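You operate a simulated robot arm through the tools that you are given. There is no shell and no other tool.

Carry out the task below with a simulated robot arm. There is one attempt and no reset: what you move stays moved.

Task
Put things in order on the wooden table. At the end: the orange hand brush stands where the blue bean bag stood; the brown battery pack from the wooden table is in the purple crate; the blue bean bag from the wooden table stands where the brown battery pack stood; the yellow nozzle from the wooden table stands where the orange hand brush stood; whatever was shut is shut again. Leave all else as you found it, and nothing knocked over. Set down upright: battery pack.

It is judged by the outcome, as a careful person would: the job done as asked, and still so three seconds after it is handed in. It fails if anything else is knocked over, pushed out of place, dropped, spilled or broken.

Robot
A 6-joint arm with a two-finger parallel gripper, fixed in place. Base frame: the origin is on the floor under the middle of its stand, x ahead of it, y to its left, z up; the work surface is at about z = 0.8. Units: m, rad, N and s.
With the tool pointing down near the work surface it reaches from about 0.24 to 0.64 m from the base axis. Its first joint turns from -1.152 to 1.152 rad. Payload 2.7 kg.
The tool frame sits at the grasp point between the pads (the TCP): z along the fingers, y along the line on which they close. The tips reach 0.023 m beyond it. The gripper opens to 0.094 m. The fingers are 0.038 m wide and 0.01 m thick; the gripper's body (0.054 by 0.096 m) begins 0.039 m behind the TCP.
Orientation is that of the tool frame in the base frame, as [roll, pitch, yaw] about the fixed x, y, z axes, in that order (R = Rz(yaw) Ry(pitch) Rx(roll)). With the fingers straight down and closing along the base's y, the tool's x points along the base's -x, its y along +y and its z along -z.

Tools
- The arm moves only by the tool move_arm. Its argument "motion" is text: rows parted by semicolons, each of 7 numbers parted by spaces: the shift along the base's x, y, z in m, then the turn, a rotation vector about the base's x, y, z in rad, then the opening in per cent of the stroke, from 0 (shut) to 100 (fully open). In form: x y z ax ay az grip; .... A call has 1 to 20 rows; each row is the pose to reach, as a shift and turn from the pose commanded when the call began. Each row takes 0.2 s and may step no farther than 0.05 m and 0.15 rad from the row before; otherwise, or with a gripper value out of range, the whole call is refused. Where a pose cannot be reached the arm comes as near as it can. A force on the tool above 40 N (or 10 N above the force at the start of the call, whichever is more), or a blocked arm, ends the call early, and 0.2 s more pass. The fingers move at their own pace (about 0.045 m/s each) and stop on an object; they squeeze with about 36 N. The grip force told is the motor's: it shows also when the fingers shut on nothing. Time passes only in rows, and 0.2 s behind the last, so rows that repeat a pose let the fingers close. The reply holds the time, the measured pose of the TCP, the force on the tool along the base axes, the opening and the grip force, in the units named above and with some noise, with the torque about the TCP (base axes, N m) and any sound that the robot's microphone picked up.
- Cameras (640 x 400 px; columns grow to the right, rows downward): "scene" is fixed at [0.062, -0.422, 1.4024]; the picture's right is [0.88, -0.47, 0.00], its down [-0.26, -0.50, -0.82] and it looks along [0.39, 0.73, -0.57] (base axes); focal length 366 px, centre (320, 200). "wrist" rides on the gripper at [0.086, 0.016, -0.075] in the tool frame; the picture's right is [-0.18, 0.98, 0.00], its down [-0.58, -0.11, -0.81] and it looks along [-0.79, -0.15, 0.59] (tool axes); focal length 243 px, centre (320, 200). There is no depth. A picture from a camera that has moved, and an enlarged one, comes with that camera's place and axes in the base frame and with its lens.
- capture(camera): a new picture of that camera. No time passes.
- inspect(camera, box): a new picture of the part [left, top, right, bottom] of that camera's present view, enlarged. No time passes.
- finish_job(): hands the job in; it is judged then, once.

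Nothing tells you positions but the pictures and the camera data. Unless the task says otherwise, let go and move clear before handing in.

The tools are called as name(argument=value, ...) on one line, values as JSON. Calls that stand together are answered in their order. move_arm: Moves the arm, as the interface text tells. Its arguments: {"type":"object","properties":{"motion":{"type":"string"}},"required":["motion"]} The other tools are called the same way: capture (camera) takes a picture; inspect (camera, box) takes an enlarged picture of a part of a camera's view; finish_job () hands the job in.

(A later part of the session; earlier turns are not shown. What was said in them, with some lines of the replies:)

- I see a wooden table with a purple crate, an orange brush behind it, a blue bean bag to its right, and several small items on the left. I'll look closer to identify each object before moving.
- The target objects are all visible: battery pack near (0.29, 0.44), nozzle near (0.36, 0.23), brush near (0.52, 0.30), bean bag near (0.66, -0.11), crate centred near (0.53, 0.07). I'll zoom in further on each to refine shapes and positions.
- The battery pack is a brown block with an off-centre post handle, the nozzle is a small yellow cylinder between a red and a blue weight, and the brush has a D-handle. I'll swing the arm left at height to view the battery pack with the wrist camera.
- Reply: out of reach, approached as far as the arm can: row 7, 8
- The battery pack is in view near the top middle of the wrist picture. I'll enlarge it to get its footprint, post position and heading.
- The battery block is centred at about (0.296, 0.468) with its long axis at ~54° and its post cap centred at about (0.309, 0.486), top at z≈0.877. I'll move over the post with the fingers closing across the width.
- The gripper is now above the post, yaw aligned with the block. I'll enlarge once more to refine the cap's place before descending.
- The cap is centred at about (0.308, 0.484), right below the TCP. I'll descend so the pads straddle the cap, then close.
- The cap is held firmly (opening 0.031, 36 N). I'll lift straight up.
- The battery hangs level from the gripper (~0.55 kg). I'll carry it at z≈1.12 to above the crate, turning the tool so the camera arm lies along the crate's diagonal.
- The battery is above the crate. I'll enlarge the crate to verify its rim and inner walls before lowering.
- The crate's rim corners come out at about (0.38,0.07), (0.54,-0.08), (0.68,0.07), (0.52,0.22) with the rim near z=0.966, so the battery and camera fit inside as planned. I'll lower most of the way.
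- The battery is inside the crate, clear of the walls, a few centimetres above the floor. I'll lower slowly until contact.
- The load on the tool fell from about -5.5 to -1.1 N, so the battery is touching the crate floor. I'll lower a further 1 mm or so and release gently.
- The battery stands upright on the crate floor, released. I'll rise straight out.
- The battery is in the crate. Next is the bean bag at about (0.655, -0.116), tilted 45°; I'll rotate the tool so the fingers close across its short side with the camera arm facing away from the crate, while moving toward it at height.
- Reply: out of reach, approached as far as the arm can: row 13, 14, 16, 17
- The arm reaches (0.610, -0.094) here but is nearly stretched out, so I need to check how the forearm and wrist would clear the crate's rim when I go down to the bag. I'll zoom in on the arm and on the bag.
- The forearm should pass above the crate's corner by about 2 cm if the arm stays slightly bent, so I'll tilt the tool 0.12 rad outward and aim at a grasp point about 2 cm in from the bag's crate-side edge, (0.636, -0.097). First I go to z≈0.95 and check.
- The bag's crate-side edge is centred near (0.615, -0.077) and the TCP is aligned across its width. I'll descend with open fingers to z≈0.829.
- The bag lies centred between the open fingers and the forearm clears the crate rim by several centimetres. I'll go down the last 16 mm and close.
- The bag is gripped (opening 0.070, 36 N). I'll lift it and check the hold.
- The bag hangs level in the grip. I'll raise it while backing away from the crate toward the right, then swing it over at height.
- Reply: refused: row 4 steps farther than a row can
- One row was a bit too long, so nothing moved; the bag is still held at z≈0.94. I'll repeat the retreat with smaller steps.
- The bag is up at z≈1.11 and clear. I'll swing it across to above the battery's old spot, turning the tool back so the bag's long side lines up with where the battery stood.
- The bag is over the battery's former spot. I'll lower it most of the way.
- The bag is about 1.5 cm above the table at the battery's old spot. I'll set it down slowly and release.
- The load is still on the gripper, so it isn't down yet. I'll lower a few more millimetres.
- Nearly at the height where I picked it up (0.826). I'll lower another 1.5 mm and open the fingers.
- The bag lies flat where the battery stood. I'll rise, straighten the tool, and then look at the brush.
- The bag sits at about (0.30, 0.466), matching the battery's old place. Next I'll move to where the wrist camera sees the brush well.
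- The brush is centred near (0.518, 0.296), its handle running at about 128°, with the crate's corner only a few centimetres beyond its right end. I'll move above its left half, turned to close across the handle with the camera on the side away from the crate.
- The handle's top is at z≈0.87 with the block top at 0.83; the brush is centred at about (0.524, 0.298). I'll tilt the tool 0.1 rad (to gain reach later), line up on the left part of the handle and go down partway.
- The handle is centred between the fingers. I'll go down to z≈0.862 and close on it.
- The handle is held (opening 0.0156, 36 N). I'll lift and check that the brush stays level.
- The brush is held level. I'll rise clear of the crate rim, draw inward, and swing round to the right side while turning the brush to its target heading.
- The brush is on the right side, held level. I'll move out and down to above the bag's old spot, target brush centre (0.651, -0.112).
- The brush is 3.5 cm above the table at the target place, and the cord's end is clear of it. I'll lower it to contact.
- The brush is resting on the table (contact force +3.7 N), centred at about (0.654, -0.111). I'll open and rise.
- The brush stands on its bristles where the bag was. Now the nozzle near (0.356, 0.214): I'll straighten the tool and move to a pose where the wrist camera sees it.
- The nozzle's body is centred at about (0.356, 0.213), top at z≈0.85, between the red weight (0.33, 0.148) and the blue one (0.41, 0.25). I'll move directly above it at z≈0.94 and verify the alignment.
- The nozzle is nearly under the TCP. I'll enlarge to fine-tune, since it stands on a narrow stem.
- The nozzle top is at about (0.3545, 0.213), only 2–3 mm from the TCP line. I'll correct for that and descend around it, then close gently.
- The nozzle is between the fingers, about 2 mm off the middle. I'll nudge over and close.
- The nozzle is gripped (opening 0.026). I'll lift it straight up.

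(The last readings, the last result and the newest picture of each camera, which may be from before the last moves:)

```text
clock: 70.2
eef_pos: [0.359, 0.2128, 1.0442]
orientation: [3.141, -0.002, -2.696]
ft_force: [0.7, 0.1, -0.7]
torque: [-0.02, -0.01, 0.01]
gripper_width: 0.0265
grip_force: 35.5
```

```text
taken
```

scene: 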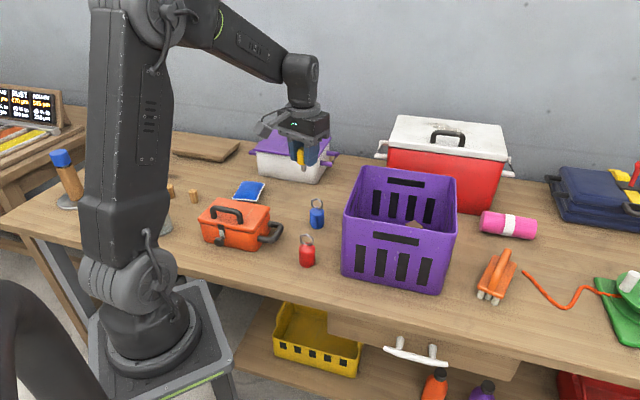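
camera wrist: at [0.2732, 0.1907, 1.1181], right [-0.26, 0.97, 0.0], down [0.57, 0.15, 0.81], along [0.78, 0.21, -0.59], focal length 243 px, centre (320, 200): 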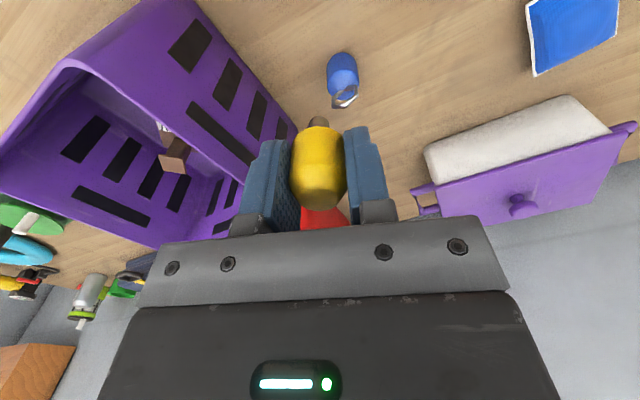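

The nozzle is held upright. I'll carry it to above the brush's old spot (0.524, 0.298), turning so the camera points away from the crate.

move_arm(motion="0.0164 0.0084 0 0 0 -0.1347 0; 0.0328 0.0168 0 0 0 -0.2694 0; 0.0492 0.0252 0 0 0 -0.4041 0; 0.0656 0.0336 0 0 0 -0.5388 0; 0.082 0.042 0 0 0 -0.6735 0; 0.0984 0.0504 0 0 0 -0.8082 0; 0.1148 0.0588 0 0 0 -0.9429 0; 0.1312 0.0672 0 0 0 -1.0776 0; 0.1476 0.0756 -0.01 0 0 -1.2123 0; 0.164 0.084 -0.03 0 0 -1.347 0; 0.1645 0.0845 -0.07 0 0 -1.347 0; 0.1645 0.0845 -0.11 0 0 -1.347 0; 0.1645 0.0845 -0.15 0 0 -1.347 0; 0.1645 0.0845 -0.15 0 0 -1.347 0")

capture(camera="wrist")

inspect(camera="scene", box=[270, 90, 410, 250])

```text
clock: 73.2
eef_pos: [0.5194, 0.2956, 0.8927]
orientation: [3.141, 0.001, 2.238]
ft_force: [-0.8, -0.3, -0.3]
torque: [-0.01, 0.03, -0.03]
gripper_width: 0.0265
grip_force: 36.1
```

```text
taken
camera wrist: at [0.4789, 0.374, 0.9668], right [0.89, 0.46, 0.0], down [0.27, -0.52, 0.81], along [0.37, -0.71, -0.59], focal length 243 px, centre (320, 200)
```

wrist: 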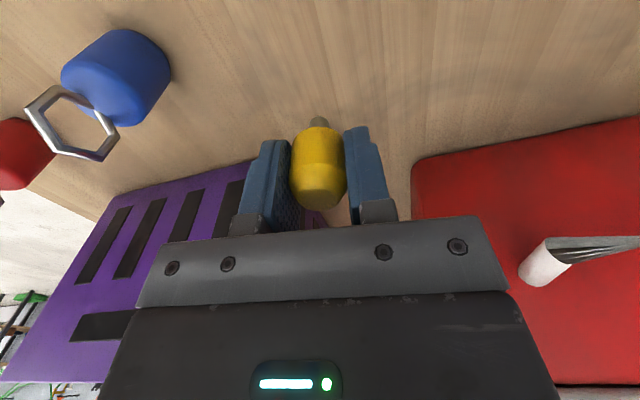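

```text
2.50 times, centred on (340, 170) of scene
camera zoom: at [0.062, -0.422, 1.4024], right [0.88, -0.47, 0.0], down [-0.26, -0.5, -0.82], along [0.39, 0.73, -0.57], focal length 915 px, centre (270, 275)
```

zoom: 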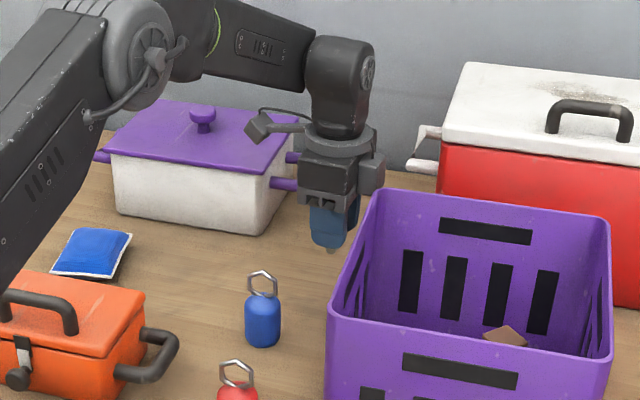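

Nozzle is 5 cm above its target. I'll lower slowly to contact.

move_arm(motion="0.002 0.001 -0.015 0 0 0 0; 0.004 0.002 -0.03 0 0 0 0; 0.004 0.002 -0.04 0 0 0 0; 0.004 0.002 -0.044 0 0 0 0; 0.004 0.002 -0.046 0 0 0 0; 0.004 0.002 -0.048 0 0 0 0; 0.004 0.002 -0.049 0 0 0 0; 0.004 0.002 -0.049 0 0 0 0")

inspect(camera="scene", box=[300, 130, 380, 220])

```text
clock: 75.0
eef_pos: [0.5247, 0.2995, 0.8421]
orientation: [-3.141, 0.001, 2.241]
ft_force: [0.6, -0.1, -0.8]
torque: [0.02, -0.02, -0.01]
gripper_width: 0.0263
grip_force: 36.2
```

```text
4.44 times, centred on (340, 175) of scene
camera zoom: at [0.062, -0.422, 1.4024], right [0.88, -0.47, 0.0], down [-0.26, -0.5, -0.82], along [0.39, 0.73, -0.57], focal length 1626 px, centre (231, 311)
```

zoom: 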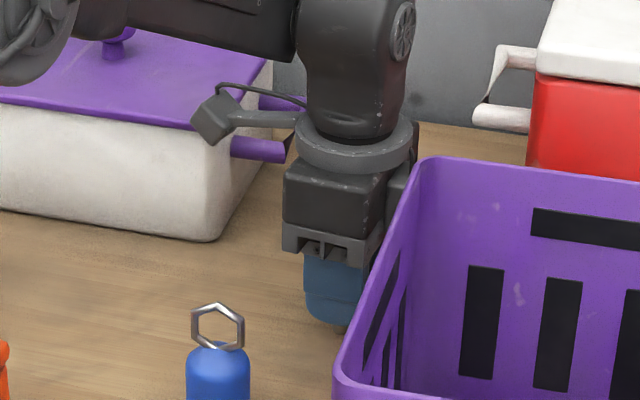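

No clear contact yet. I'll inch down in 1 mm steps until I feel the table.

move_arm(motion="0 0 -0.001 0 0 0 0; 0 0 -0.001 0 0 0 0")

```text
clock: 75.6
eef_pos: [0.525, 0.2992, 0.8431]
orientation: [3.141, 0.001, 2.24]
ft_force: [-0.4, -1.2, 1.5]
torque: [0.01, 0.02, 0.0]
gripper_width: 0.0264
grip_force: 36.1
```

move_arm(motion="0 0 -0.001 0 0 0 0; 0 0 -0.001 0 0 0 0")

```text
clock: 76.2
eef_pos: [0.5237, 0.3002, 0.8432]
orientation: [3.138, -0.003, 2.24]
ft_force: [0.9, -0.7, 5.8]
torque: [-0.03, -0.07, 0.03]
gripper_width: 0.0265
grip_force: 36.3
```

Contact is clear now (+5.8 N). I'll ease back 1 mm and open slowly.

move_arm(motion="0 0 0.001 0 0 0 0; 0 0 0.001 0 0 0 0; 0 0 0.001 0 0 0 30; 0 0 0.001 0 0 0 36; 0 0 0.001 0 0 0 45; 0 0 0.001 0 0 0 60; 0 0 0.001 0 0 0 70; 0 0 0.001 0 0 0 70")

capture(camera="wrist")

```text
clock: 78.0
eef_pos: [0.5237, 0.2989, 0.8425]
orientation: [-3.141, 0.0, 2.239]
ft_force: [0.7, 0.5, -0.1]
torque: [0.03, 0.01, -0.01]
gripper_width: 0.0659
grip_force: 0.0
```

```text
taken
camera wrist: at [0.4826, 0.3781, 0.9167], right [0.89, 0.46, 0.0], down [0.28, -0.52, 0.81], along [0.37, -0.71, -0.59], focal length 243 px, centre (320, 200)
```

wrist: 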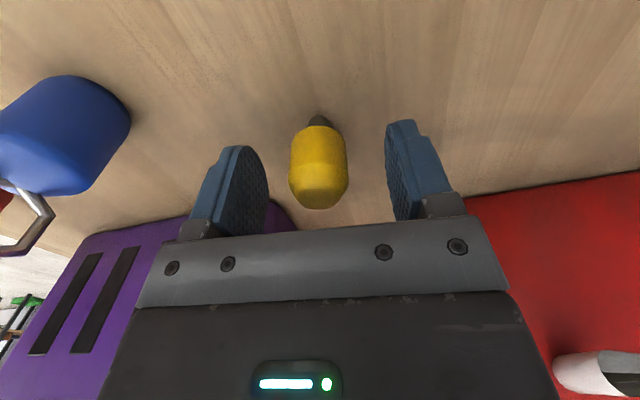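

The nozzle stands upright, released. I'll rise straight up, then draw back and check everything.

move_arm(motion="0 0 0.01 0 0 0 70; 0 0 0.03 0 0 0 70; 0 0 0.06 0 0 0 70; 0 0 0.1 0 0 0 70; 0 0 0.14 0 0 0 70; 0 0 0.18 0 0 0 70; -0.02 -0.02 0.21 0 0 0.1 70; -0.045 -0.045 0.23 0 0 0.2 70; -0.07 -0.07 0.24 0 0 0.3 70; -0.1 -0.09 0.25 0 0 0.4 70; -0.13 -0.11 0.25 0 0 0.5 70; -0.16 -0.13 0.25 0 0 0.6 70; -0.16 -0.13 0.25 0 0 0.6 70")

capture(camera="scene")

capture(camera="wrist")

inspect(camera="scene", box=[290, 140, 390, 240])

```text
clock: 80.8
eef_pos: [0.3671, 0.1701, 1.0915]
orientation: [-3.142, -0.001, 2.84]
ft_force: [0.1, -0.4, -0.2]
torque: [-0.01, -0.03, 0.0]
gripper_width: 0.0657
grip_force: 0.0
```

```text
taken
```

scene: 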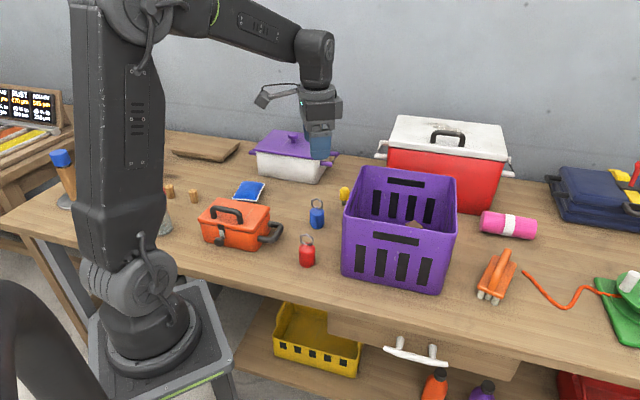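

```text
taken
camera wrist: at [0.288, 0.2113, 1.1652], right [0.47, 0.88, 0.0], down [0.52, -0.28, 0.81], along [0.71, -0.38, -0.59], focal length 243 px, centre (320, 200)
```

wrist: 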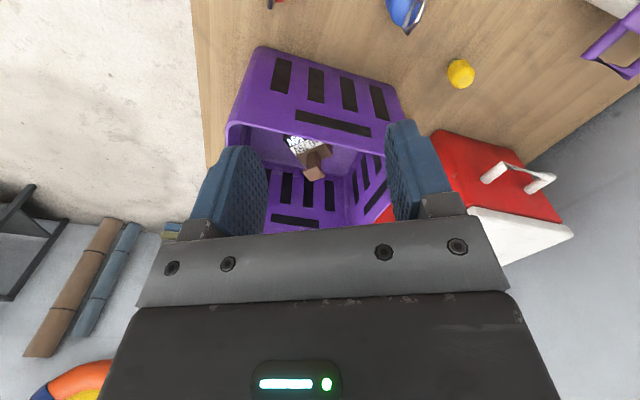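

```text
4.00 times, centred on (340, 190) of scene
camera zoom: at [0.0619, -0.422, 1.4024], right [0.88, -0.47, 0.0], down [-0.26, -0.5, -0.82], along [0.39, 0.73, -0.57], focal length 1464 px, centre (240, 240)
```

zoom: 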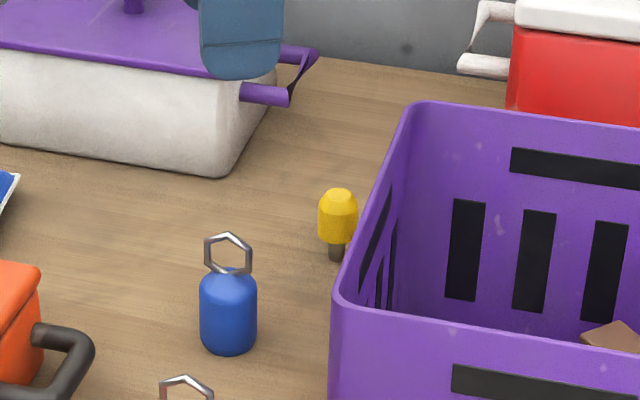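

The nozzle stands upright at the brush's old place. I'll do a last check of the battery, the bag and the rest.

inspect(camera="wrist", box=[220, 40, 420, 240])

inspect(camera="scene", box=[180, 120, 340, 280])

inspect(camera="scene", box=[320, 100, 640, 300])

```text
2.00 times, centred on (320, 140) of wrist
camera zoom: at [0.288, 0.2113, 1.1652], right [0.47, 0.88, 0.0], down [0.52, -0.28, 0.81], along [0.71, -0.38, -0.59], focal length 485 px, centre (320, 320)
```

zoom: 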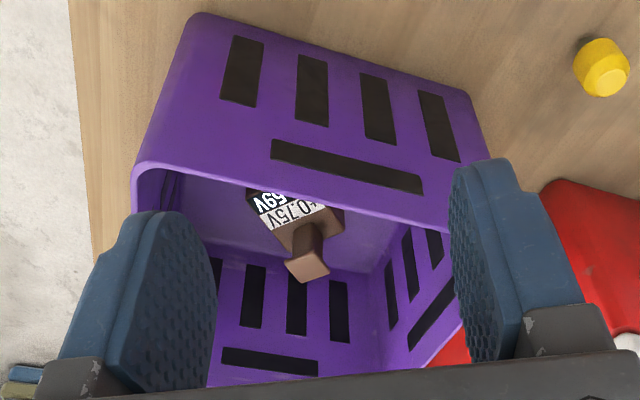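

```text
2.50 times, centred on (260, 200) of scene
camera zoom: at [0.0619, -0.422, 1.4024], right [0.88, -0.47, 0.0], down [-0.26, -0.5, -0.82], along [0.39, 0.73, -0.57], focal length 915 px, centre (470, 200)
```

zoom: 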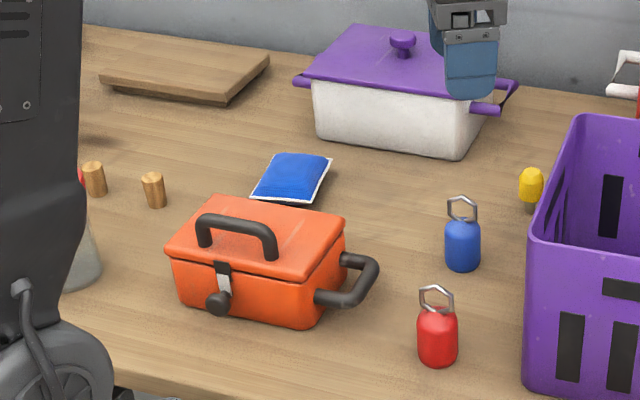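

```text
2.00 times, centred on (480, 200) of scene
camera zoom: at [0.0619, -0.422, 1.4024], right [0.88, -0.47, 0.0], down [-0.26, -0.5, -0.82], along [0.39, 0.73, -0.57], focal length 732 px, centre (0, 200)
```

zoom: 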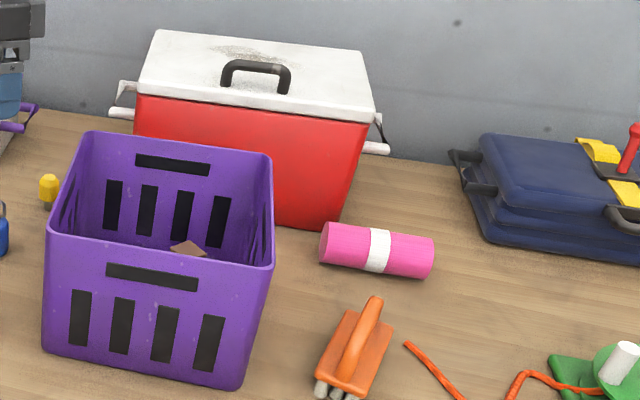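

Everything is in place: the battery pack stands upright in the crate and the bean bag lies where the battery was. The brush stands where the bag was, and the nozzle stands where the brush was. Nothing else has shifted, nothing was opened, and the arm is clear, so I'm handing in the job.

finish_job()

```text
The job is handed in.
```

The table is in order and the job is handed in; I have not been told how it was judged.

- **Battery pack:** it stands upright on the floor of the purple crate.
- **Blue bean bag:** it lies flat where the battery pack stood, at about (0.30, 0.47).
- **Orange hand brush:** it stands on its bristles where the bean bag was, at about (0.65, -0.11). I turned it to a different heading so the arm could reach that spot.
- **Yellow nozzle:** it stands upright on its stem where the brush was, at about (0.52, 0.30).

The last pictures showed the crate, cooler, toolbox, weights and cord where they started, and nothing knocked over. I opened nothing, so nothing needed shutting again. The gripper is empty and clear of the table.
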